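You operate a simulated robot arm through the tools that you are given. There is no shell and no other tool.

You run a simulated two-armed robot. Do the job below in one go: nothing can be reset, and whatever is moved stays where it is left.

JOB
Torque both latch bolts with the blue key till it clicks.
Fine: stand the key in its hole, then shut the oven door so that it latches and the amber lamp stays dark.
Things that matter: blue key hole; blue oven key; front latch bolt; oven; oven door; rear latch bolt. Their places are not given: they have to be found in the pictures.

It is judged by the outcome, as a careful person would: the job done as asked, and still so three seconds after it is handed in. It fails if anything else is knocked over, pushed out of place, dropped, spilled or broken.

ROBOT AND FRAMES
Two 7-joint arms with fingered hands on one trunk that stands fixed in place. Base frame: the origin is at the foot of the trunk, x ahead of it, y to its left, z up; the work surface is at about z = 900. Readings come in mm, rad, newtons and seconds.
The left shoulder is at [30, 136, 1405], the right one opposite. With the tool pointing down near the work surface each hand reaches from about 200 to 960 mm from the base axis, measured 20 degrees to its own side. Payload 5 kg a hand.
Tool frame (each hand has its own): the origin (TCP) lies between the finger pads and is the grasp point; the fingertips stand 42 mm ahead of it; z points along the fingers, y is the line along which they close. The gripper opens to 208 mm. The gripper's body begins 119 mm behind the TCP. The gripper is a hand of 4 fingers: y runs from the thumb to the fingers, the wrist lies at [0, 0, -332] in the tool frame.
Orientation is that of the tool frame in the base frame, as [roll, pitch, yaw] about the fixed x, y, z axes, in that order (R = Rz(yaw) Ry(pitch) Rx(roll)). With the fingers straight down and closing along the base's y, the tool's x points along the base's -x, its y along +y and its z along -z.

CONTROLS
- The arms move only by the tool servo_tool. It takes "left_series", "right_series" or both (then of equal length, played together; a hand with none holds still); each is a list of rows, each a list of 2 entries, a list of its own where there are three numbers: the shift along the tool's x, y, z in mm, then the turn, a rotation vector about the tool's x, y, z in degrees. In form: [[[x, y, z], [ax, ay, az]], ...]. A call has 1 to 20 rows; each row shifts and turns the commanded pose from where the row before left it, along the tool's axes as they then stand. Each row takes 0.2 s and may step no farther than 50 mm and 0.15 rad from the row before; otherwise, the whole call is refused. Where a pose cannot be reached the arm comes as near as it can. A force on the tool above 40 N (or 10 N above the force at the start of the call, whichever is more), or a blocked arm, ends the call early, and 0.2 s more pass. In this call time passes only in rows, and 0.2 s behind the last. It gives the time, the measured TCP pose, the force on the tool (base axes), the opening and the grip force at its end, in the units of the frame above (readings bear some noise), with the torque about the TCP (base axes, N m) and any sound that the robot's microphone picked up.
- Cameras (640 x 400 px; columns grow to the right, rows downward): "scene" is now at [54.9, 6, 2144.1]; the picture's right is [0.05, -1.00, 0.00], its down [-0.65, -0.03, -0.76] and it looks along [0.76, 0.04, -0.65] (base axes); focal length 361 px, centre (320, 200). "left" rides on the left gripper at [-101, 0, -145] in its tool frame; the picture's right is [-0.01, -1.00, 0.00], its down [0.82, 0.00, -0.57] and it looks along [0.57, 0.00, 0.82] (tool axes); focal length 261 px, centre (320, 200). "right" rides on the right gripper at [101, 0, -145] in its tool frame; the picture's right is [0.00, 1.00, 0.00], its down [-0.82, 0.00, -0.57] and it looks along [-0.57, 0.00, 0.82] (tool axes); focal length 261 px, centre (320, 200).
- snapshot(camera): a new picture of that camera. No time passes.
- slide_trunk(by): slides the trunk up (or, below 0, down) by that many mm; the arms and the scene camera ride with it, the base frame stays. It gives what a move gives, with no picture.
- set_fingers(finger1, finger2, finger3, thumb_bend, hand): sets how far each is bent, from 0 (flat) to 1 (curled in); at 0.3 the hand is open as for a grip, at 0.7 the pads meet at the TCP. One left out holds its place. A second passes; each finger stops where it meets its share of the squeeze, and holds until it gets a number again. It is the only way to open and close the hand. It gives what a move gives, with no picture; readings hold the bend of each and the force on the fingers (four entries, about 0 where the hand has none), thumb and palm.
- pan_tilt(pan, tilt): turns the head with the scene camera to pan (to the left, within 2.496 rad either way) and tilt (down, from -0.506 to 1.204), counted from straight ahead of the robot. It gives what a move gives.
- pixel_to_xyz(camera, pixels): for up to 12 pixels [column, row] of the newest picture of that camera ("zoom" is the newest enlarged one), the place [x, y, z] in the base frame of the surface seen there, good to about 2 mm. No time passes.
- close_up(camera, box): a new picture of the part [left, top, right, bottom] of that camera's present view, enlarged. No time passes.
- sign_off(): hands the job in; it is judged then, once.

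Leave the grippers open and the arms clear of the work at the hand-in unless told otherwise.

The tools are called as name(argument=value, ...) on one line, values as JSON. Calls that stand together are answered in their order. servo_tool: Moves the arms, as the interface text tells. Its arguments: {"type":"object","properties":{"left_series":{"type":"array","items":{"type":"array"}},"right_series":{"type":"array","items":{"type":"array"}}},"required":[]} The other tools are called the same way: slide_trunk (by) slides the trunk up or down; set_fingers (finger1, finger2, finger3, thumb_bend, hand) moves the fingers one by one; pan_tilt (pan, tilt) turns the head that bears the scene camera; snapshot (camera) takes a picture; pixel_to_xyz (camera, pixels) gives the place of the surface under pixels of a picture; close_up (camera, box) takes an enlarged picture of a part of a camera's view; sign_off () hands the job in.

At the start:

```text
time_s: 0.0
left_ee_pos: [615.8, 214.8, 1570.1]
left_ee_rot: [3.141, -0.002, 3.14]
left_ft_force: [0.6, -0.8, 0.9]
left_moment: [-0.01, -0.01, 0.0]
left_opening: 207.7
left_grip_force: 0.1
left_shape: jaw
left_bend: [0.3, 0.3, 0.3, 0.3]
left_finger forces: [0.1, 0.0, 0.0, 0.1, 0.0, 0.0]
right_ee_pos: [565.0, -326.0, 1590.9]
right_ee_rot: [-3.141, 0.0, -3.141]
right_ft_force: [-0.3, 1.1, 1.0]
right_moment: [0.03, 0.05, 0.01]
right_opening: 207.9
right_grip_force: 0.0
right_shape: jaw
right_bend: [0.3, 0.3, 0.3, 0.3]
right_finger forces: [0.0, 0.0, 0.0, 0.0, 0.0, 0.0]
trunk travel left (down, up): [-425.0, 65.0]
head pan, tilt: [0.049, 0.714]
```

scene: 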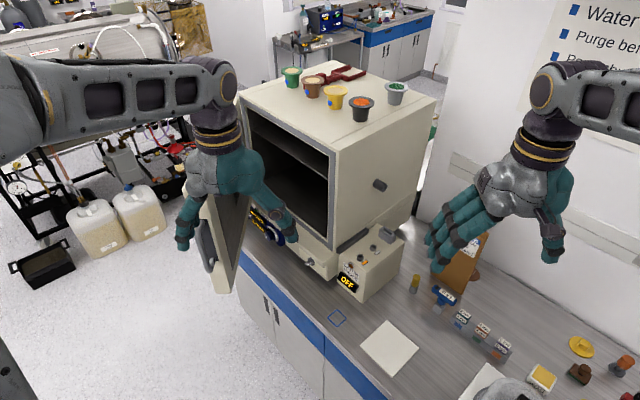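
right: 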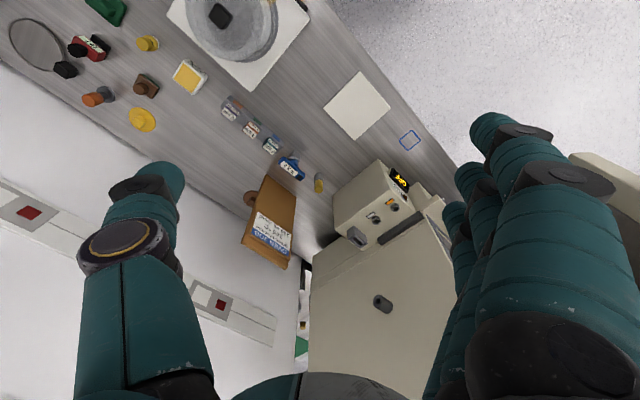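
left: 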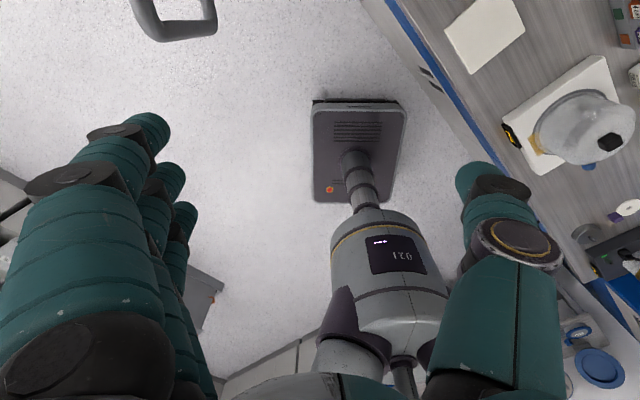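

The first picture shows an oven with its door open to the left, a bench with a control box, and several small things on the bench. I'll enlarge parts of the scene view to find the blue key, its hole and the latch bolts.

close_up(camera="scene", box=[220, 180, 420, 305])

close_up(camera="scene", box=[400, 250, 640, 400])

close_up(camera="right", box=[200, 60, 460, 260])

```text
3.20 times, centred on (320, 242) of scene
```

zoom: 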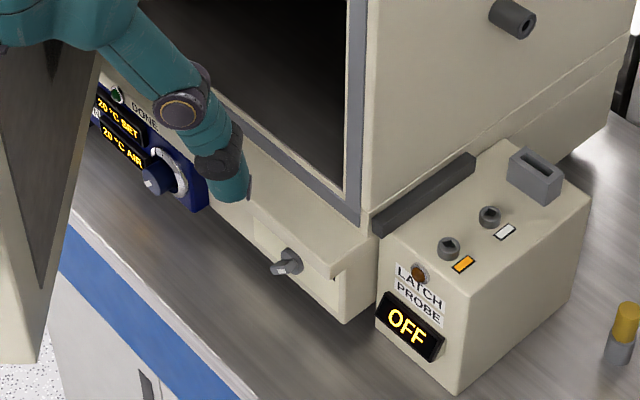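

```text
2.67 times, centred on (520, 325) of scene
```

zoom: 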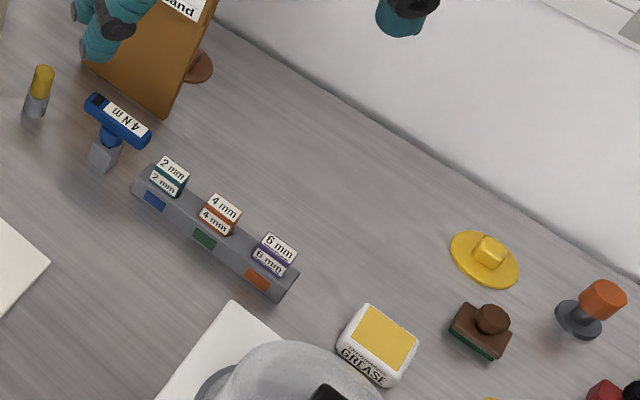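

```text
2.00 times, centred on (330, 160) of right
```

zoom: 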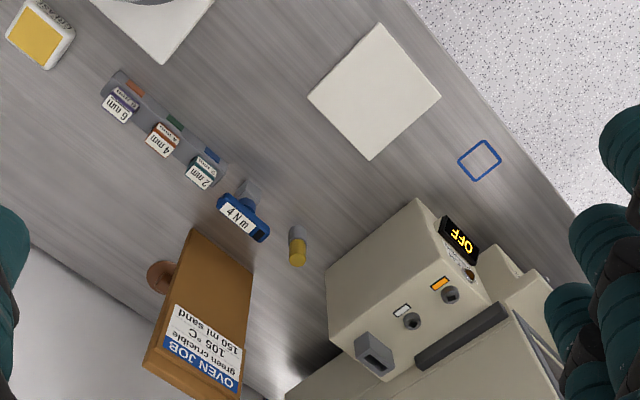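

The blue T-shaped key ("4 N m") stands in a small grey block near (440,298). The control box beside the oven has two sockets on top. I'll zoom in further on each.

close_up(camera="scene", box=[330, 210, 426, 270])

close_up(camera="scene", box=[410, 260, 522, 370])

close_up(camera="right", box=[330, 150, 450, 260])

close_up(camera="right", box=[210, 80, 340, 220])

close_up(camera="scene", box=[170, 60, 420, 300])

```text
6.67 times, centred on (378, 240) of scene
```

zoom: 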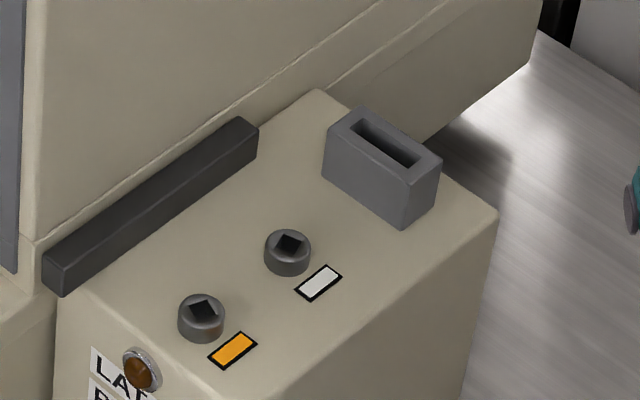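

```text
3.64 times, centred on (466, 315) of scene
```

zoom: 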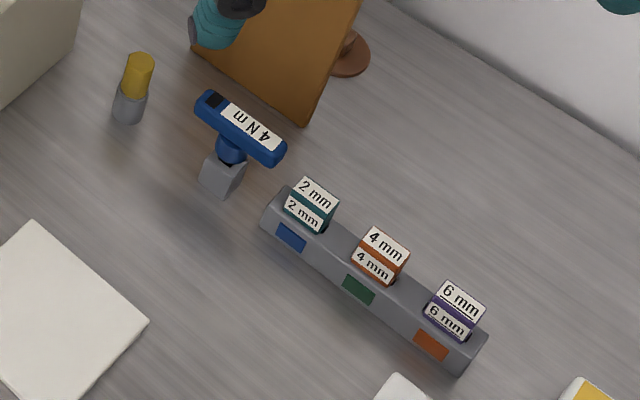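

```text
3.64 times, centred on (390, 205) of right
```

zoom: 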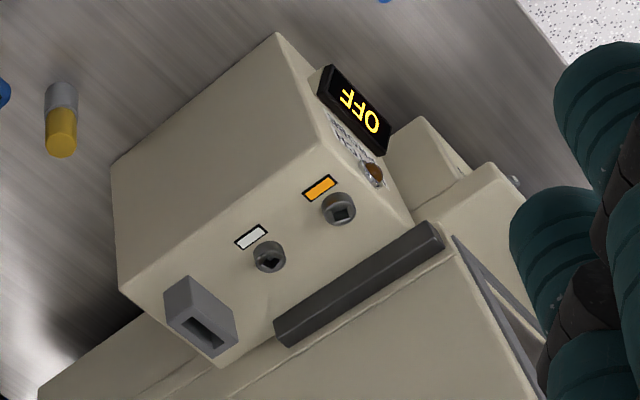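

```text
2.86 times, centred on (275, 150) of right
```

zoom: 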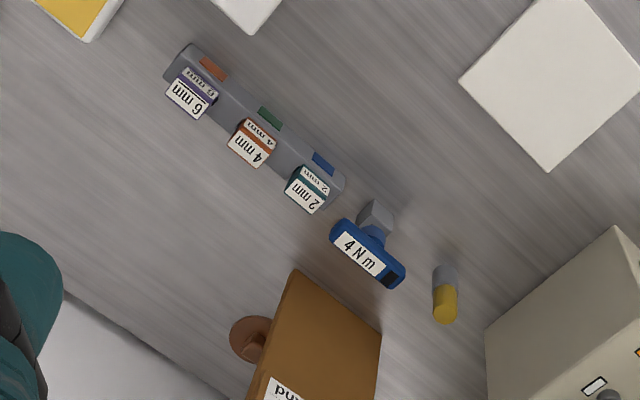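

```text
1.67 times, centred on (295, 180) of scene
```

zoom: 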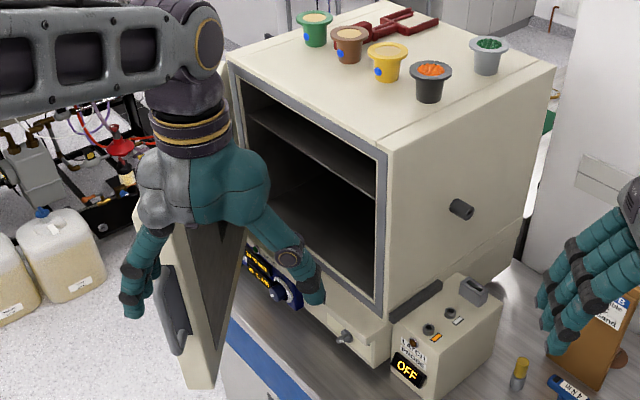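

The bolts look like two square sockets on top of the box: front with an amber tag and rear with a white tag. I'll measure the key, its grey block, the sockets, the box and the door.

snapshot(camera="scene")

close_up(camera="scene", box=[330, 210, 426, 270])

pixel_to_xyz(camera="zoom", pixels=[[202, 308], [287, 241], [180, 318], [265, 252], [232, 350], [318, 283], [385, 147], [345, 120], [425, 170], [140, 370], [150, 210], [300, 380]])

close_up(camera="scene", box=[410, 270, 470, 320])

pixel_to_xyz(camera="zoom", pixels=[[320, 150], [250, 100], [420, 200], [320, 220], [290, 270], [330, 270], [280, 330], [105, 120], [100, 160]])

```text
taken
```

scene: 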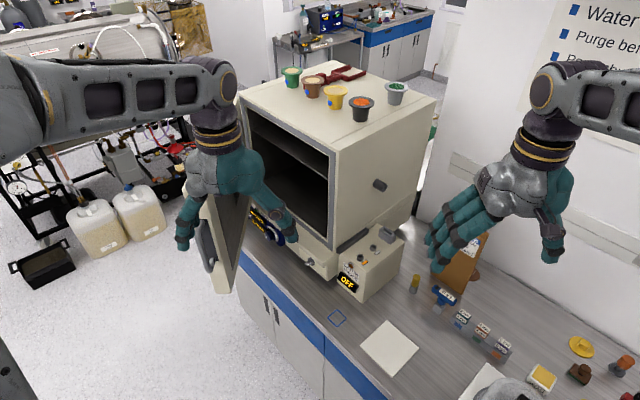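

```text
6.67 times, centred on (378, 240) of scene
```

zoom: 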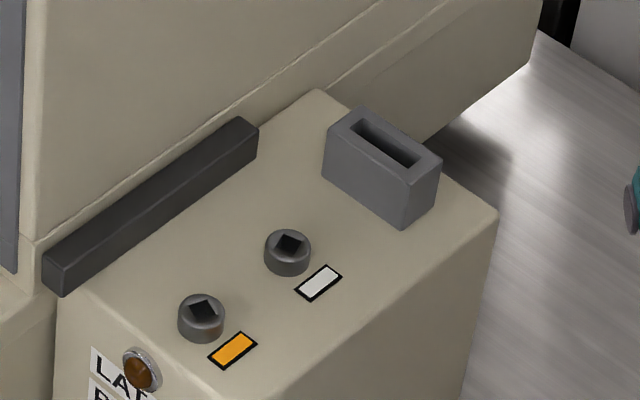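

```text
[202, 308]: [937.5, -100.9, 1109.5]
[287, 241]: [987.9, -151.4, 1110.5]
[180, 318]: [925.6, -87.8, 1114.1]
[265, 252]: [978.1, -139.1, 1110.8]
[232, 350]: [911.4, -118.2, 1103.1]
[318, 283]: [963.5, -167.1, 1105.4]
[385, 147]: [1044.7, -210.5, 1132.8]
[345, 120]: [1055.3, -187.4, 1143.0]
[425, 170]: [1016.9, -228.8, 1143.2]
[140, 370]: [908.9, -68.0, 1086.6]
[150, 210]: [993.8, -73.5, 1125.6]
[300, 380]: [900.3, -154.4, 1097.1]
```

```text
8.00 times, centred on (440, 295) of scene
```

zoom: 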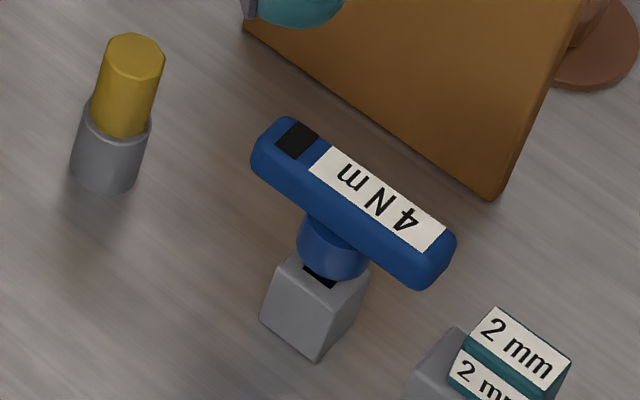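

```text
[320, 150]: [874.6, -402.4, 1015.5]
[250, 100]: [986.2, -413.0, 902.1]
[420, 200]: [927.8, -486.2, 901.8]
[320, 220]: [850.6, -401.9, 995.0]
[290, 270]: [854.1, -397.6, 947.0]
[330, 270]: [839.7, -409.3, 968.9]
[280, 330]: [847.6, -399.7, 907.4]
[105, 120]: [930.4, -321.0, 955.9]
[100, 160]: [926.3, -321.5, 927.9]
```

The key stands in a square grey block at about (848,-402), and the sockets sit at about (937,-101) and (988,-151) with z about 1110. Next I'll measure the key bar's ends, the rod on the oven's side, the oven wall and the door.

pixel_to_xyz(camera="scene", pixels=[[380, 184], [373, 181], [386, 187], [350, 235], [335, 245], [335, 200], [337, 153], [415, 215], [220, 240], [207, 262], [245, 105], [225, 290]])

pixel_to_xyz(camera="scene", pixels=[[440, 292], [434, 288], [453, 303], [447, 296], [405, 232], [345, 270], [312, 262], [340, 95], [362, 108], [396, 92], [437, 98], [265, 230]])

close_up(camera="scene", box=[352, 236, 392, 266])

```text
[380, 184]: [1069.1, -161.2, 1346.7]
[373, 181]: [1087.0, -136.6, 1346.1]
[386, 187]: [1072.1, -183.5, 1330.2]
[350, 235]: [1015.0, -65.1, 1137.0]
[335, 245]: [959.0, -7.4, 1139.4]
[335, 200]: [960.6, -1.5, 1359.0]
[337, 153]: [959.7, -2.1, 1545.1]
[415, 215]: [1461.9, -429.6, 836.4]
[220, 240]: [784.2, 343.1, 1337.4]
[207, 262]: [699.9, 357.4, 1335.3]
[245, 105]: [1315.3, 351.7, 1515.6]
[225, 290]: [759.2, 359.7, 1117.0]
```

```text
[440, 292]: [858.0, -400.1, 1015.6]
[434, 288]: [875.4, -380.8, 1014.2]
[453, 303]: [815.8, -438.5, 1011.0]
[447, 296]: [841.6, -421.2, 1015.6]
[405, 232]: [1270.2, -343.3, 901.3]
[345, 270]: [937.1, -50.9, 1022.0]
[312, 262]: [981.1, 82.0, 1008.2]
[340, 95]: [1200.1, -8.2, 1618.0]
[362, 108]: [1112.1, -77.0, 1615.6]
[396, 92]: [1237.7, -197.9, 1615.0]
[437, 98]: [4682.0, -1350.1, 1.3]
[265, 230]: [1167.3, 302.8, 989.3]
```

```text
13.33 times, centred on (372, 251) of scene
```

zoom: 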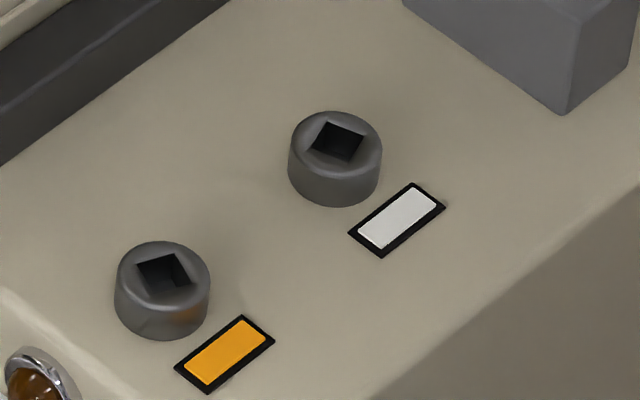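

The two square sockets are turned differently, so I need their exact orientation. I'll enlarge each socket, the key and its block.

close_up(camera="scene", box=[354, 250, 368, 262])

close_up(camera="scene", box=[366, 240, 380, 252])

close_up(camera="scene", box=[424, 278, 464, 310])

close_up(camera="right", box=[270, 140, 330, 200])

```text
16.00 times, centred on (361, 256) of scene
```

zoom: 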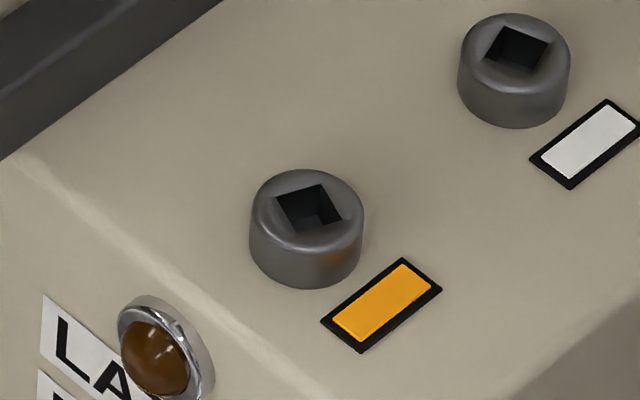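

```text
16.00 times, centred on (373, 246) of scene
```

zoom: 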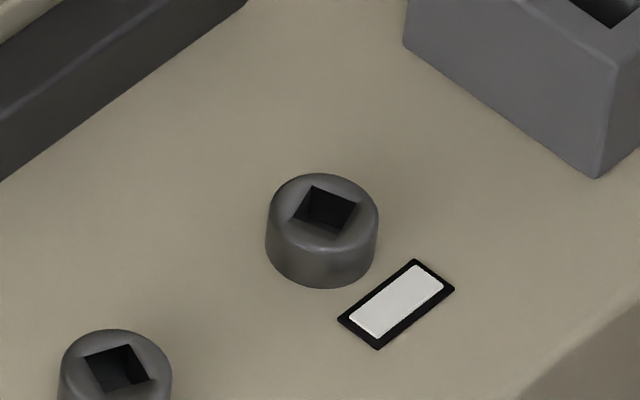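

```text
12.50 times, centred on (444, 294) of scene
```

zoom: 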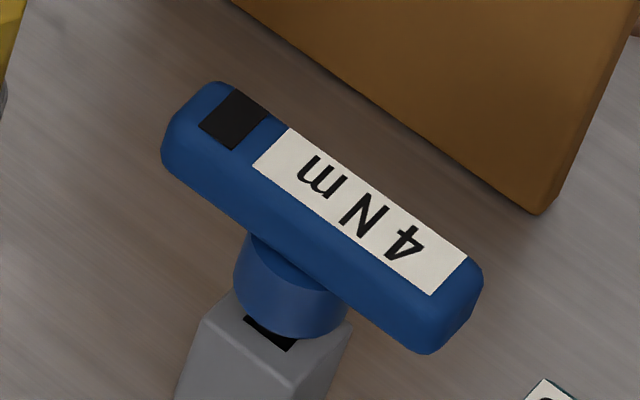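

```text
6.67 times, centred on (300, 170) of right
```

zoom: 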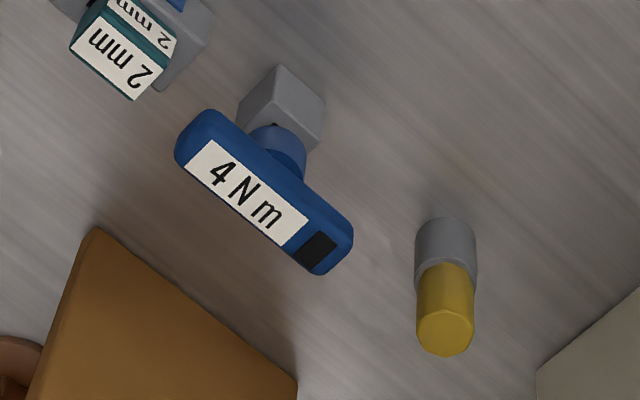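

The bar of the key lies at about 45° yaw. The front socket's square is turned about 19° and the rear one about 64°. Before moving I'll measure the neighbours of the key (board, rack, yellow tool) and the slot block.

close_up(camera="scene", box=[405, 220, 515, 340])

pixel_to_xyz(camera="scene", pixels=[[415, 278], [459, 294], [433, 270], [463, 312], [462, 322], [470, 240], [478, 262], [455, 280], [446, 265], [437, 310], [500, 352], [480, 335]])

close_up(camera="right", box=[0, 100, 320, 400])

```text
3.33 times, centred on (460, 280) of scene
```

zoom: 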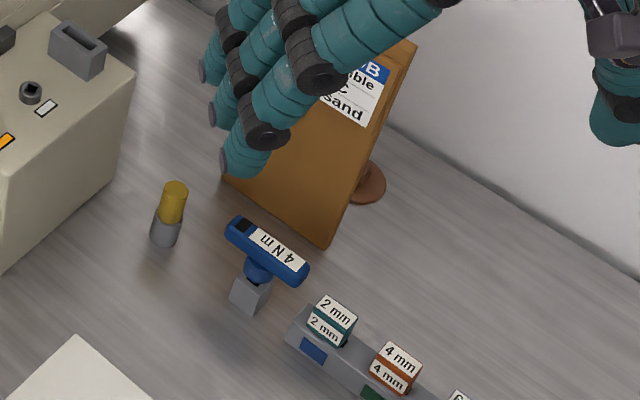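

```text
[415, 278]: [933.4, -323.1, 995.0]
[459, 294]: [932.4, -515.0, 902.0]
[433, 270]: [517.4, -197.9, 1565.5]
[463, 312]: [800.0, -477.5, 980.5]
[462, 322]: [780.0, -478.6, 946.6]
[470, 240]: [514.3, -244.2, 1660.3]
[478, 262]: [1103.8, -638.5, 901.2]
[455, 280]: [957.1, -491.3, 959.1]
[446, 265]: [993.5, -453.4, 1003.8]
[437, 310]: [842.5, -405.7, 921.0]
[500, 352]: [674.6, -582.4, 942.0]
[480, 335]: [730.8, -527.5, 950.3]
```

```text
1.33 times, centred on (160, 250) of right
```

zoom: 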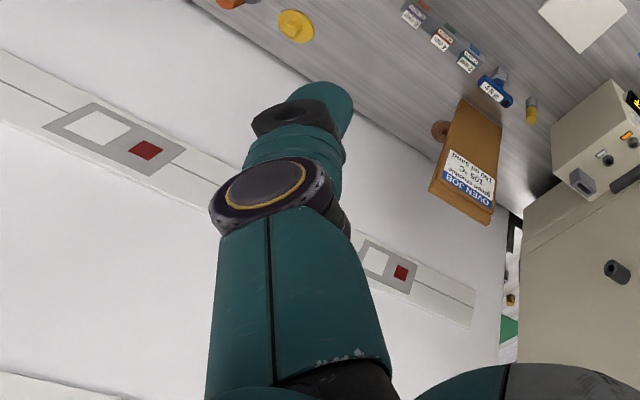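

The key has room around it: the board is about 130 mm away and the rack's 2 mm piece about 80 mm. I'll turn the right hand at its present height, yaw +45° to match the bar and then 25° of lean so the fingers point forward. That keeps the wrist closer to the shoulder.

servo_tool(right_series=[[[0, 0, 0], [0, 0, -7.5]], [[0, 0, 0], [0, 0, -7.5]], [[0, 0, 0], [0, 0, -7.5]], [[0, 0, 0], [0, 0, -7.5]], [[0, 0, 0], [0, 0, -7.5]], [[0, 0, 0], [0, 0, -7.5]], [[0, 0, 0], [0, -8.33, 0]], [[0, 0, 0], [0, -8.33, 0]], [[0, 0, 0], [0, -8.34, 0]]])

set_fingers(hand="right", finger1=0.5, finger2=0.5, finger3=0.5, thumb_bend=0.5)

snapshot(camera="scene")

snapshot(camera="right")

```text
time_s: 2.0
left_ee_pos: [614.1, 216.9, 1568.9]
left_ee_rot: [3.14, -0.001, -3.139]
left_ft_force: [-0.8, 0.6, 1.1]
left_moment: [-0.01, -0.11, 0.0]
left_opening: 207.8
left_grip_force: 0.1
left_shape: jaw
left_bend: [0.3, 0.3, 0.3, 0.3]
left_finger forces: [0.0, 0.0, 0.0, 0.0, 0.1, 0.1]
right_ee_pos: [563.9, -325.8, 1591.4]
right_ee_rot: [-3.139, 0.437, -2.353]
right_ft_force: [0.2, 1.6, -0.2]
right_moment: [-0.03, -0.01, 0.01]
right_opening: 208.2
right_grip_force: 0.1
right_shape: jaw
right_bend: [0.3, 0.3, 0.3, 0.3]
right_finger forces: [0.0, 0.0, 0.0, 0.0, 0.0, 0.0]
trunk travel left (down, up): [-425.0, 65.0]
head pan, tilt: [0.049, 0.714]
```

```text
time_s: 3.0
left_ee_pos: [615.2, 214.5, 1568.8]
left_ee_rot: [3.14, -0.002, -3.14]
left_ft_force: [0.0, -0.7, 0.8]
left_moment: [0.02, -0.02, -0.02]
left_opening: 207.9
left_grip_force: 0.1
left_shape: jaw
left_bend: [0.3, 0.3, 0.3, 0.3]
left_finger forces: [0.1, 0.0, 0.0, 0.0, 0.0, 0.1]
right_ee_pos: [563.9, -326.5, 1590.8]
right_ee_rot: [3.141, 0.438, -2.357]
right_ft_force: [-0.7, 0.0, 0.0]
right_moment: [0.0, 0.0, -0.04]
right_opening: 121.4
right_grip_force: 0.1
right_shape: fingers
right_bend: [0.5, 0.5, 0.5, 0.5]
right_finger forces: [0.0, 0.0, 0.1, 0.0, 0.0, 0.0]
trunk travel left (down, up): [-425.0, 65.0]
head pan, tilt: [0.049, 0.714]
```

```text
taken
```

scene: 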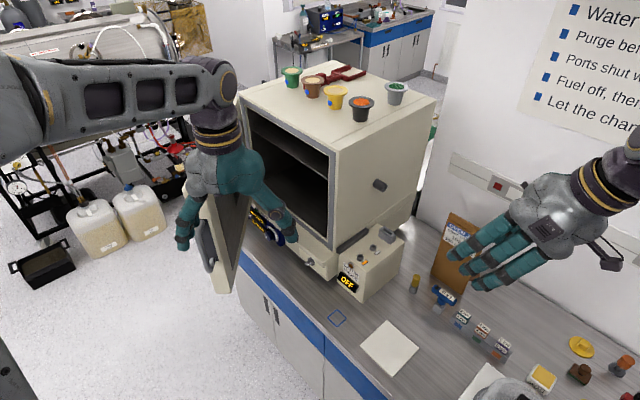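

```text
taken
```

right: 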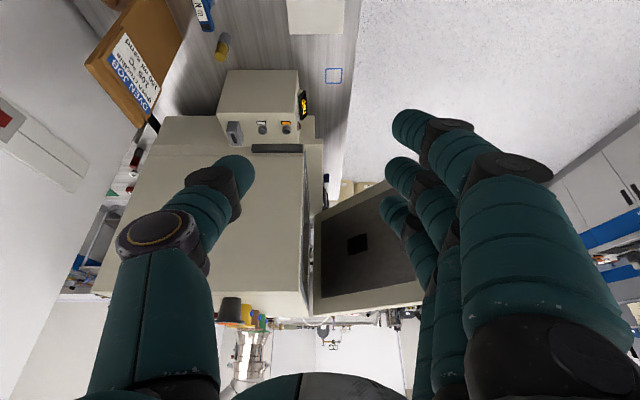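

The hand turned as intended, with yaw 45° and lean 25°, and the opening reads 121 mm at bend 0.5. Now I'll move it to a pre-grasp about 150 mm back from the bar along the tool axis.

servo_tool(right_series=[[[11.0, -23.7, 40.2], [0, 0, 0]], [[11.0, -23.7, 40.2], [0, 0, 0]], [[11.0, -23.7, 40.2], [0, 0, 0]], [[11.0, -23.7, 40.2], [0, 0, 0]], [[11.0, -23.7, 40.2], [0, 0, 0]], [[11.0, -23.7, 40.2], [0, 0, 0]], [[11.0, -23.7, 40.2], [0, 0, 0]], [[11.0, -23.7, 40.2], [0, 0, 0]], [[11.0, -23.7, 40.2], [0, 0, 0]], [[11.0, -23.7, 40.2], [0, 0, 0]], [[11.0, -23.7, 40.2], [0, 0, 0]]])

snapshot(camera="scene")

snapshot(camera="right")

```text
time_s: 5.4
left_ee_pos: [618.1, 213.0, 1568.4]
left_ee_rot: [3.14, -0.002, -3.141]
left_ft_force: [1.1, -0.7, -0.2]
left_moment: [0.12, 0.13, 0.0]
left_opening: 208.0
left_grip_force: 0.1
left_shape: jaw
left_bend: [0.3, 0.3, 0.3, 0.3]
left_finger forces: [0.0, 0.1, 0.1, 0.0, 0.0, 0.1]
right_ee_pos: [804.4, -456.6, 1137.3]
right_ee_rot: [3.14, 0.436, -2.357]
right_ft_force: [1.9, -1.4, 0.4]
right_moment: [0.1, 0.21, 0.1]
right_opening: 121.1
right_grip_force: 0.1
right_shape: fingers
right_bend: [0.5, 0.5, 0.5, 0.5]
right_finger forces: [0.1, 0.1, 0.1, 0.1, 0.1, 0.0]
trunk travel left (down, up): [-425.0, 65.0]
head pan, tilt: [0.049, 0.714]
```

```text
taken
```

scene: 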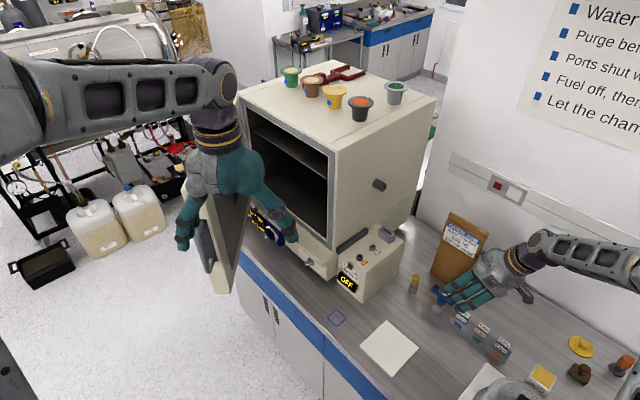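

```text
taken
```

right: 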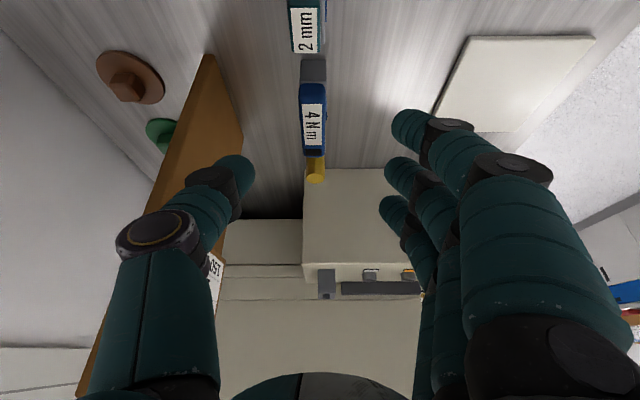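

The bar is lined up with the hand, vertical in the right picture near column 313. I'll enlarge it and measure to centre the grip.

close_up(camera="right", box=[270, 40, 360, 190])

pixel_to_xyz(camera="right", pixels=[[313, 90], [313, 120], [313, 145], [301, 120], [325, 120], [313, 155], [313, 86], [306, 75], [322, 75], [313, 64]])

close_up(camera="scene", box=[410, 260, 500, 330])

```text
2.67 times, centred on (315, 115) of right
```

zoom: 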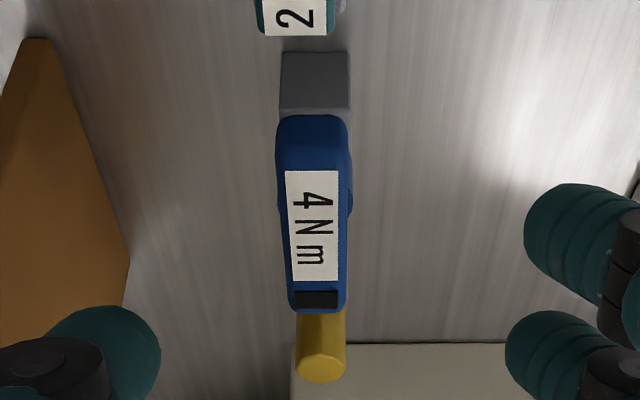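

```text
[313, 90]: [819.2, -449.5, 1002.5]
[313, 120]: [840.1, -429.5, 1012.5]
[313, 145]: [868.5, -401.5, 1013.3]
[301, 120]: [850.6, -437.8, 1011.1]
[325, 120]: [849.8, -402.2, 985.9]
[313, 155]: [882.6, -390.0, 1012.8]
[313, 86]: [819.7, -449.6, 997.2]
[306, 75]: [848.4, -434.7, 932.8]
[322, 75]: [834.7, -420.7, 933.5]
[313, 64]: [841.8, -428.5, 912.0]
```

```text
5.71 times, centred on (455, 295) of scene
```

zoom: 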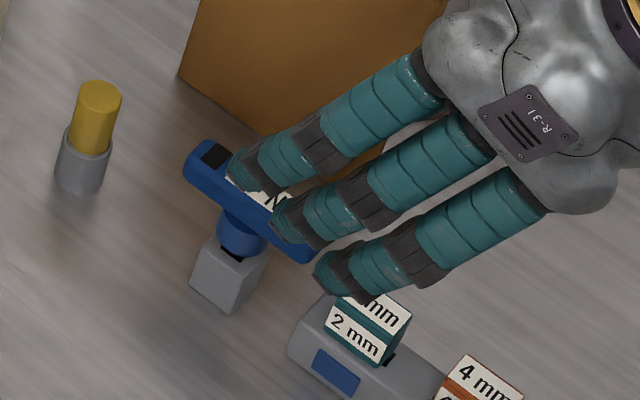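

The bar's centreline runs through about (852,-418), its top is at z 1014 and it is about 27 mm wide and 22 mm high. The hand needs about −7 mm in its y and 143 mm forward. I'll go 90 mm first and then check.

servo_tool(right_series=[[[0.6, -6.7, 20], [0, 0, 0]], [[0.6, 0, 35], [0, 0, 0]], [[0, 0, 35], [0, 0, 0]]])

snapshot(camera="right")

close_up(camera="scene", box=[410, 260, 500, 330])

```text
time_s: 6.2
left_ee_pos: [615.7, 215.4, 1568.4]
left_ee_rot: [-3.141, -0.001, -3.14]
left_ft_force: [0.2, 0.2, -0.5]
left_moment: [-0.08, 0.04, 0.0]
left_opening: 207.9
left_grip_force: 0.0
left_shape: jaw
left_bend: [0.3, 0.3, 0.3, 0.3]
left_finger forces: [0.0, 0.1, 0.1, 0.0, 0.0, 0.0]
right_ee_pos: [834.1, -434.2, 1055.6]
right_ee_rot: [-3.139, 0.435, -2.355]
right_ft_force: [0.6, -1.9, 1.4]
right_moment: [0.04, 0.14, 0.07]
right_opening: 121.1
right_grip_force: 0.1
right_shape: fingers
right_bend: [0.5, 0.5, 0.5, 0.5]
right_finger forces: [0.1, 0.1, 0.0, 0.0, 0.1, 0.0]
trunk travel left (down, up): [-425.0, 65.0]
head pan, tilt: [0.049, 0.714]
```

```text
taken
```

right: 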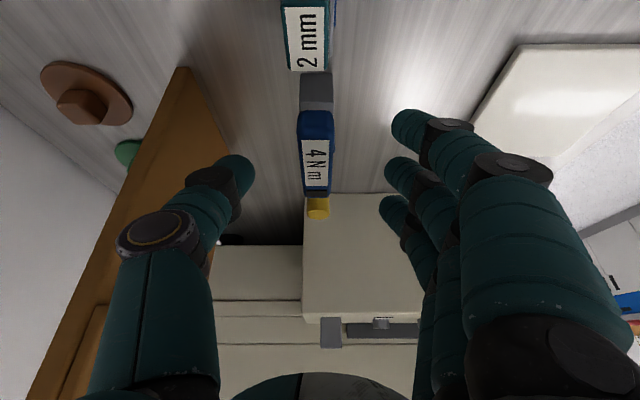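

```text
5.71 times, centred on (455, 295) of scene
```

zoom: 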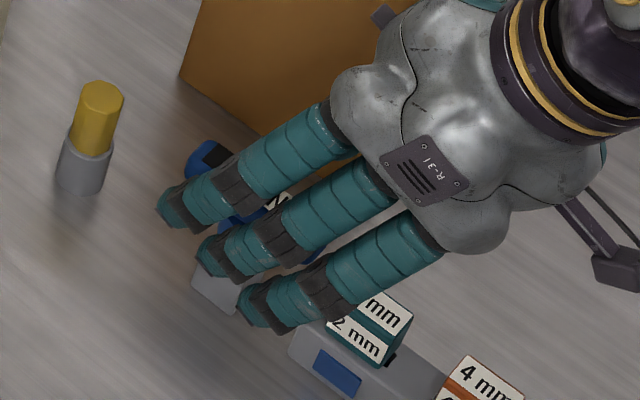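

The hand is nearly centred. I'll measure the bar's centreline once more before the last 55 mm.

close_up(camera="right", box=[270, 60, 360, 220])

pixel_to_xyz(camera="right", pixels=[[300, 130], [316, 150], [333, 130], [303, 170], [329, 170], [316, 115], [316, 190], [302, 150], [331, 150], [316, 90]])

```text
2.50 times, centred on (315, 140) of right
```

zoom: 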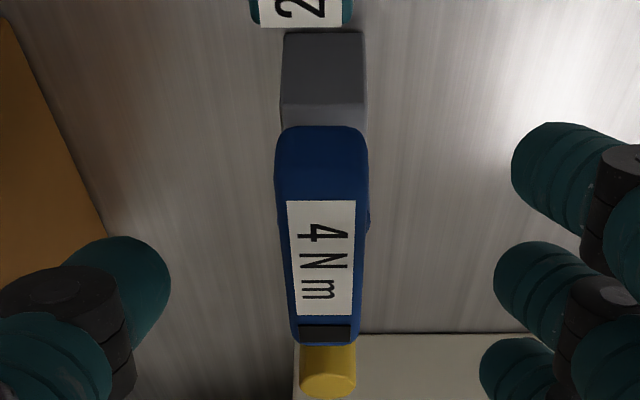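

```text
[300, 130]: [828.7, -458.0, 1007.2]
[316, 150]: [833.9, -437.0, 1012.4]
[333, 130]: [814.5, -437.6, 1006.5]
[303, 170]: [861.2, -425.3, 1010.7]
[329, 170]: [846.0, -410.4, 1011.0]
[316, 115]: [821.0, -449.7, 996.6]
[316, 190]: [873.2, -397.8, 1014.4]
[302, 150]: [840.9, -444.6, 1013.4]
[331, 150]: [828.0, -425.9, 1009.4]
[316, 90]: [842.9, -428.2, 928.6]
```

The bar's centre is about 1 mm to the thumb side. I'll move the last 53 mm along the tool axis to put the bar between the pads.

servo_tool(right_series=[[[0, -1.3, 18], [0, 0, 0]], [[0, 0, 18], [0, 0, 0]], [[0, 0, 17], [0, 0, 0]]])

snapshot(camera="right")

close_up(camera="scene", box=[410, 260, 500, 330])

```text
time_s: 7.0
left_ee_pos: [616.1, 214.8, 1568.7]
left_ee_rot: [-3.141, 0.0, 3.141]
left_ft_force: [1.3, -1.5, -0.6]
left_moment: [0.01, 0.03, 0.0]
left_opening: 208.0
left_grip_force: 0.1
left_shape: jaw
left_bend: [0.3, 0.3, 0.3, 0.3]
left_finger forces: [0.0, 0.0, 0.1, 0.1, 0.0, 0.0]
right_ee_pos: [850.3, -420.4, 1009.7]
right_ee_rot: [3.141, 0.437, -2.356]
right_ft_force: [0.5, -1.2, 1.0]
right_moment: [0.05, 0.08, 0.03]
right_opening: 121.3
right_grip_force: 0.1
right_shape: fingers
right_bend: [0.5, 0.5, 0.5, 0.5]
right_finger forces: [0.0, 0.1, 0.0, 0.0, 0.0, 0.0]
trunk travel left (down, up): [-425.0, 65.0]
head pan, tilt: [0.049, 0.714]
```

```text
taken
```

right: 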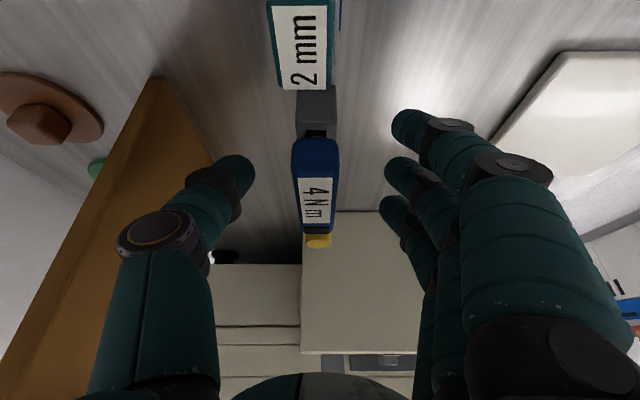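

```text
5.71 times, centred on (455, 295) of scene
```

zoom: 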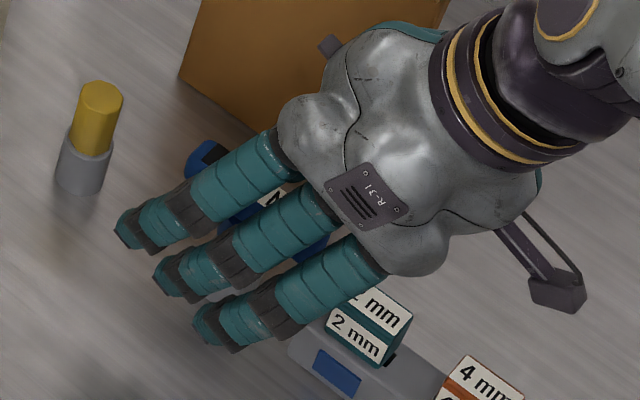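

The bar now sits between the fingers and the thumb. I'll close the fingers partway first to see how they meet it.

set_fingers(hand="right", finger1=0.63, finger2=0.63, finger3=0.63, thumb_bend=0.63)

snapshot(camera="right")

close_up(camera="scene", box=[410, 260, 500, 330])

```text
time_s: 8.0
left_ee_pos: [615.1, 216.1, 1569.1]
left_ee_rot: [3.141, 0.001, -3.141]
left_ft_force: [-0.1, 1.0, 0.4]
left_moment: [-0.01, 0.01, -0.01]
left_opening: 207.6
left_grip_force: 0.0
left_shape: jaw
left_bend: [0.3, 0.3, 0.3, 0.3]
left_finger forces: [0.0, 0.1, 0.0, 0.1, 0.0, 0.0]
right_ee_pos: [848.8, -419.4, 1008.8]
right_ee_rot: [-3.142, 0.438, -2.356]
right_ft_force: [-0.3, 1.2, 0.3]
right_moment: [-0.01, -0.01, 0.02]
right_opening: 58.9
right_grip_force: 0.1
right_shape: fingers
right_bend: [0.63, 0.63, 0.63, 0.63]
right_finger forces: [0.0, 0.0, 0.0, 0.1, 0.1, 0.0]
trunk travel left (down, up): [-425.0, 65.0]
head pan, tilt: [0.049, 0.714]
```

```text
taken
```

right: 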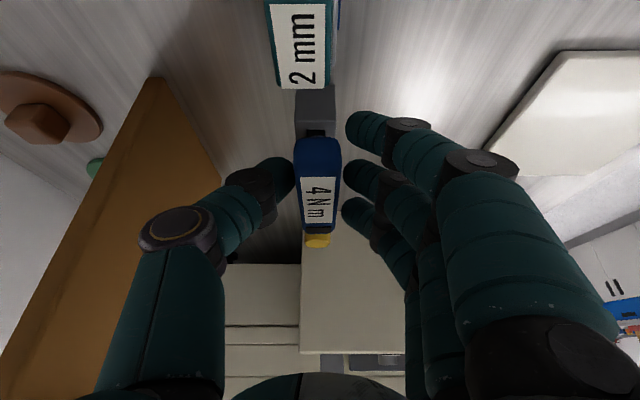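

```text
5.71 times, centred on (455, 295) of scene
```

zoom: 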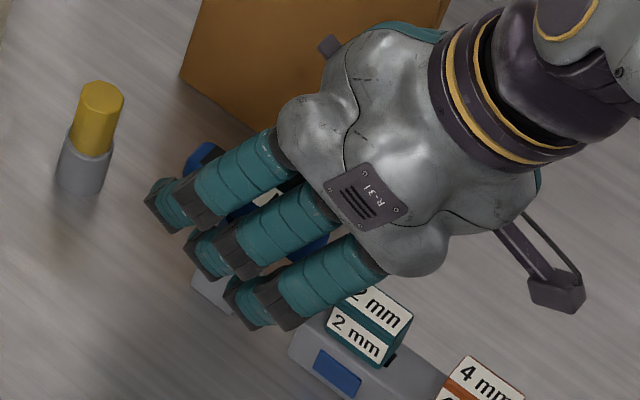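

The fingers are centred on the bar with 59 mm open. Now I'll close to grip it.

set_fingers(hand="right", finger1=0.72, finger2=0.72, finger3=0.72, thumb_bend=0.72)

snapshot(camera="right")

close_up(camera="scene", box=[410, 260, 500, 330])

```text
time_s: 9.0
left_ee_pos: [615.8, 214.8, 1568.4]
left_ee_rot: [3.14, 0.001, -3.14]
left_ft_force: [-1.0, 0.0, 0.2]
left_moment: [-0.02, -0.01, -0.01]
left_opening: 207.8
left_grip_force: 0.0
left_shape: jaw
left_bend: [0.3, 0.3, 0.3, 0.3]
left_finger forces: [0.0, 0.1, 0.0, 0.0, 0.0, 0.0]
right_ee_pos: [848.7, -419.0, 1008.7]
right_ee_rot: [-3.141, 0.436, -2.357]
right_ft_force: [1.2, -2.4, -2.1]
right_moment: [-0.14, -0.11, 0.01]
right_opening: 39.6
right_grip_force: 20.8
right_shape: fingers
right_bend: [0.71, 0.65, 0.68, 0.67]
right_finger forces: [4.1, 11.6, 5.9, 0.0, 19.8, 0.0]
trunk travel left (down, up): [-425.0, 65.0]
head pan, tilt: [0.049, 0.714]
```

```text
taken
```

right: 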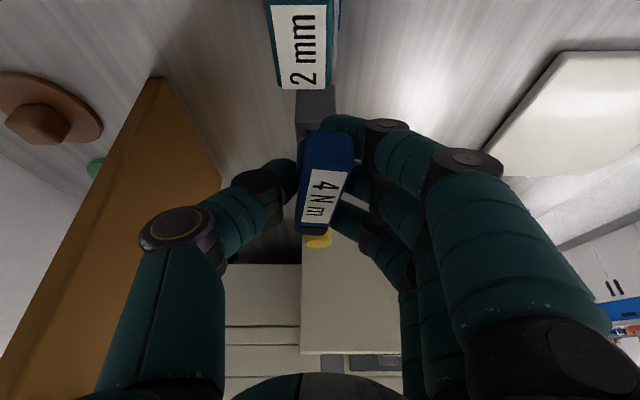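

```text
5.71 times, centred on (455, 295) of scene
```

zoom: 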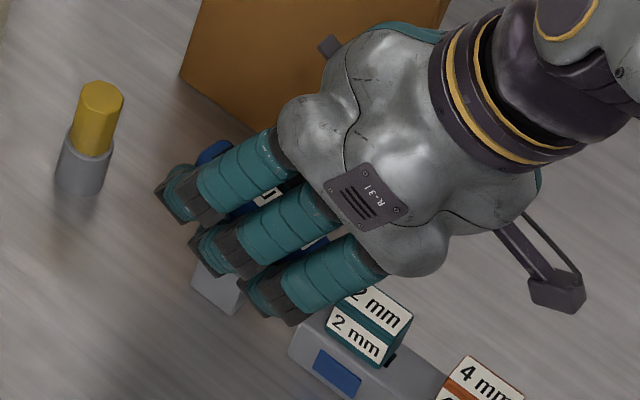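

The bar seems to have turned slightly as the fingers closed, and finger 1 (bend 0.71) may be curling under the near end. I'll look closer before doing anything else.

close_up(camera="right", box=[250, 70, 410, 250])

pixel_to_xyz(camera="right", pixels=[[325, 150], [316, 205], [320, 180], [312, 228], [318, 100], [332, 100], [302, 100]])

close_up(camera="scene", box=[425, 275, 465, 310])

```text
2.22 times, centred on (330, 160) of right
```

zoom: 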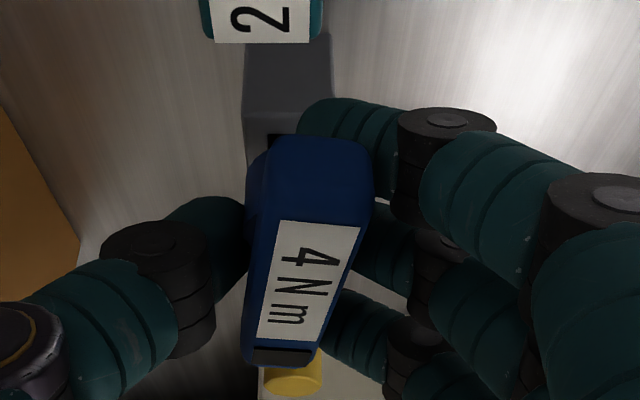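

```text
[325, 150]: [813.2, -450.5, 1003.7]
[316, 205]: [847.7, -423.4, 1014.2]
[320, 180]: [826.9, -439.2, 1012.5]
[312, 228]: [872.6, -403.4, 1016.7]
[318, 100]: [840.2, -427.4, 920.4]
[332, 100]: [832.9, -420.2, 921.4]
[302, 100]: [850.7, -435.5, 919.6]
```

```text
11.43 times, centred on (445, 292) of scene
```

zoom: 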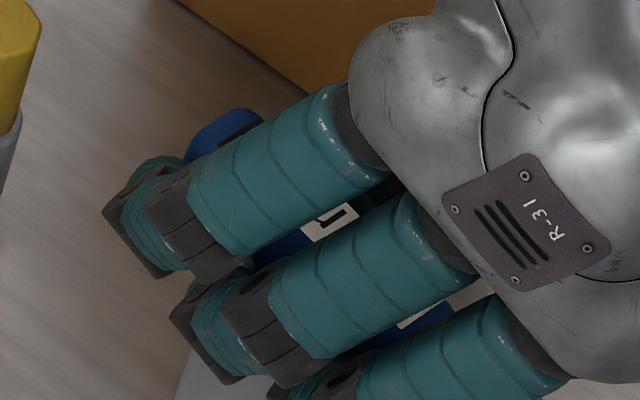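

Finger 1 slipped under the bar's near end because of the lean, and the key turned about 7° in its loose hole. I'll open again, back off about 14 mm along the tool so all three fingers meet the bar's side, and regrip.

set_fingers(hand="right", finger1=0.6, finger2=0.6, finger3=0.6, thumb_bend=0.6)

servo_tool(right_series=[[[0, 0, -7], [0, 0, 0]], [[0, 0, -7], [0, 0, 0]]])

snapshot(camera="right")

close_up(camera="right", box=[250, 70, 410, 250])

pixel_to_xyz(camera="right", pixels=[[318, 130], [318, 150], [318, 170], [318, 190], [318, 210], [345, 130], [290, 175], [348, 175]])

```text
time_s: 10.0
left_ee_pos: [616.7, 215.3, 1570.0]
left_ee_rot: [-3.141, -0.001, 3.141]
left_ft_force: [-1.2, 0.5, -0.2]
left_moment: [-0.01, 0.0, -0.04]
left_opening: 207.7
left_grip_force: 0.2
left_shape: jaw
left_bend: [0.3, 0.3, 0.3, 0.3]
left_finger forces: [0.1, 0.0, 0.0, 0.1, 0.1, 0.0]
right_ee_pos: [848.6, -418.4, 1008.6]
right_ee_rot: [3.141, 0.437, -2.356]
right_ft_force: [0.1, -0.3, 0.4]
right_moment: [0.01, -0.02, 0.01]
right_opening: 70.4
right_grip_force: 0.0
right_shape: fingers
right_bend: [0.6, 0.6, 0.6, 0.6]
right_finger forces: [0.0, 0.1, 0.1, 0.0, 0.0, 0.0]
trunk travel left (down, up): [-425.0, 65.0]
head pan, tilt: [0.049, 0.714]
```

```text
time_s: 10.6
left_ee_pos: [615.1, 214.4, 1570.1]
left_ee_rot: [3.141, -0.001, -3.141]
left_ft_force: [0.7, -0.6, 0.0]
left_moment: [-0.04, -0.02, 0.01]
left_opening: 207.6
left_grip_force: 0.0
left_shape: jaw
left_bend: [0.3, 0.3, 0.3, 0.3]
left_finger forces: [0.0, 0.0, 0.0, 0.1, 0.1, 0.0]
right_ee_pos: [845.8, -424.3, 1022.1]
right_ee_rot: [-3.139, 0.436, -2.354]
right_ft_force: [0.5, -0.6, -0.5]
right_moment: [-0.04, -0.01, -0.03]
right_opening: 70.5
right_grip_force: 0.0
right_shape: fingers
right_bend: [0.6, 0.6, 0.6, 0.6]
right_finger forces: [0.0, 0.0, 0.0, 0.0, 0.1, 0.0]
trunk travel left (down, up): [-425.0, 65.0]
head pan, tilt: [0.049, 0.714]
```

```text
taken
```

right: 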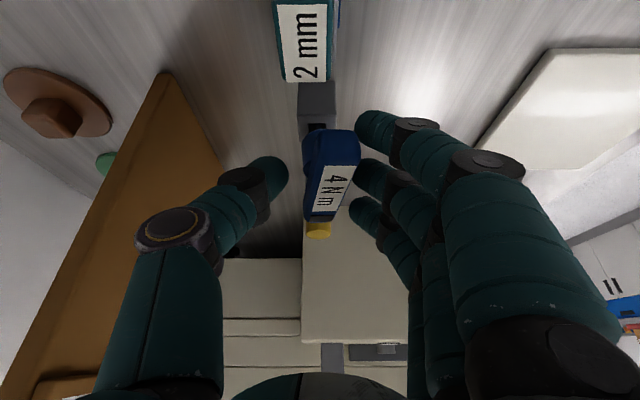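

```text
2.22 times, centred on (330, 160) of right
```

zoom: 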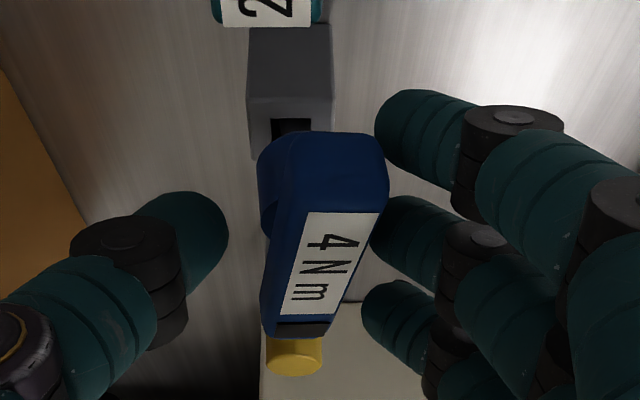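

```text
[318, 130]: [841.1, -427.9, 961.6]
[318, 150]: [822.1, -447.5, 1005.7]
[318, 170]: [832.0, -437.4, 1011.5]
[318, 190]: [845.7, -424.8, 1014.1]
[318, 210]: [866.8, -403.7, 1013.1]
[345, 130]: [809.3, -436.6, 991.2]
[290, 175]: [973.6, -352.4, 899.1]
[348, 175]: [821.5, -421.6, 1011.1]
```

After opening, the key looks turned and perhaps tilted a little in its loose hole. I'll measure its top face now.

pixel_to_xyz(camera="zoom", pixels=[[320, 150], [355, 150], [375, 170], [290, 150], [300, 300], [315, 250], [345, 225], [340, 270], [290, 320], [320, 325], [265, 190], [262, 170]])

close_up(camera="scene", box=[425, 275, 465, 310])

snapshot(camera="left")

```text
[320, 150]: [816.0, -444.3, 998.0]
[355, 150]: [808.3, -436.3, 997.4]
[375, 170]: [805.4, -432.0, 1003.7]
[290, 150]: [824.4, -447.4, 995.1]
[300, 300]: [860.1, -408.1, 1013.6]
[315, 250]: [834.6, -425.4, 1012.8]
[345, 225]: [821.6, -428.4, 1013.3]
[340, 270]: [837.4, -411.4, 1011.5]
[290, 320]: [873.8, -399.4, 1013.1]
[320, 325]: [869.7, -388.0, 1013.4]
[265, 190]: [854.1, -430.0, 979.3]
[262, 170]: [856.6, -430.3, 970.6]
```

```text
11.43 times, centred on (445, 292) of scene
```

zoom: 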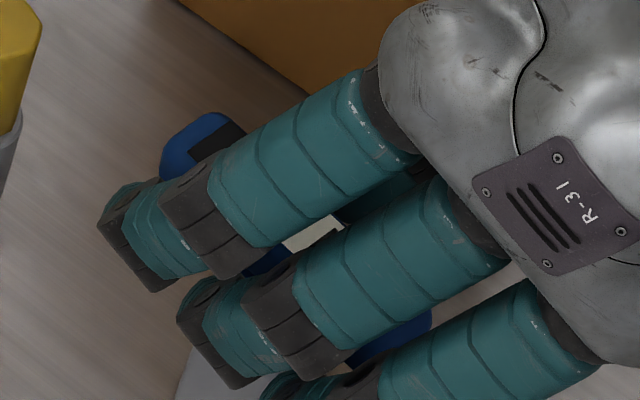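

```text
taken
```

left: 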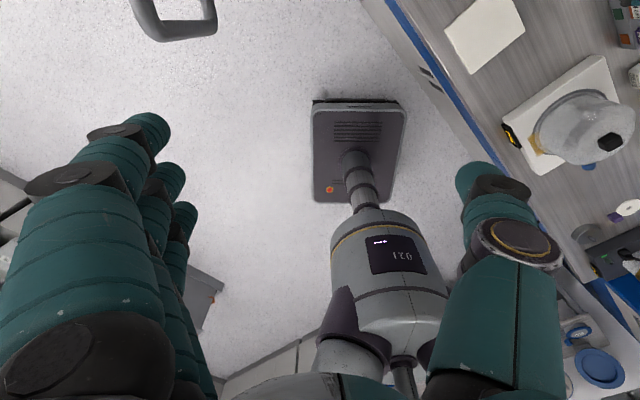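

The key only leans and turns within its loose hole, and the top is still level at z 1013. I'll close again from this higher position, which should square the bar against all three fingers.

set_fingers(hand="right", finger1=0.72, finger2=0.72, finger3=0.72, thumb_bend=0.72)

close_up(camera="right", box=[250, 70, 410, 250])

close_up(camera="scene", box=[425, 275, 465, 310])

```text
time_s: 11.6
left_ee_pos: [614.6, 215.2, 1569.2]
left_ee_rot: [3.141, 0.0, -3.141]
left_ft_force: [0.8, 1.0, 0.2]
left_moment: [0.02, -0.02, 0.03]
left_opening: 207.9
left_grip_force: 0.0
left_shape: jaw
left_bend: [0.3, 0.3, 0.3, 0.3]
left_finger forces: [0.0, 0.0, 0.1, 0.1, 0.0, 0.1]
right_ee_pos: [845.2, -425.1, 1021.7]
right_ee_rot: [3.141, 0.436, -2.356]
right_ft_force: [2.1, -1.6, -1.9]
right_moment: [-0.25, -0.32, -0.03]
right_opening: 45.0
right_grip_force: 23.8
right_shape: fingers
right_bend: [0.68, 0.65, 0.68, 0.67]
right_finger forces: [7.5, 9.8, 5.5, 0.0, 24.6, 0.0]
trunk travel left (down, up): [-425.0, 65.0]
head pan, tilt: [0.049, 0.714]
```

```text
2.22 times, centred on (330, 160) of right
```

zoom: 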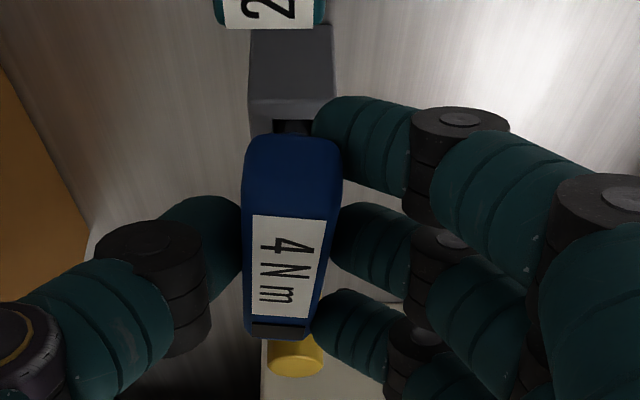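

```text
11.43 times, centred on (445, 292) of scene
```

zoom: 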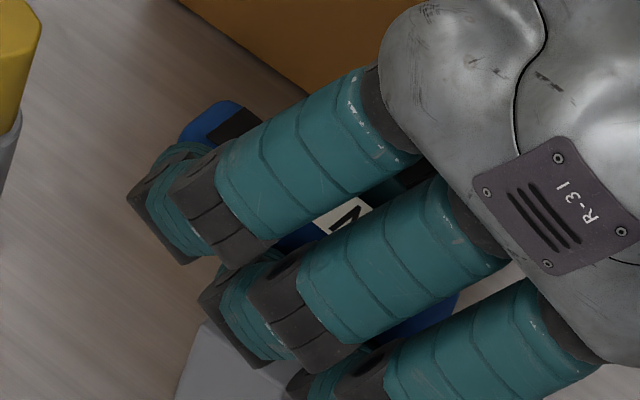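

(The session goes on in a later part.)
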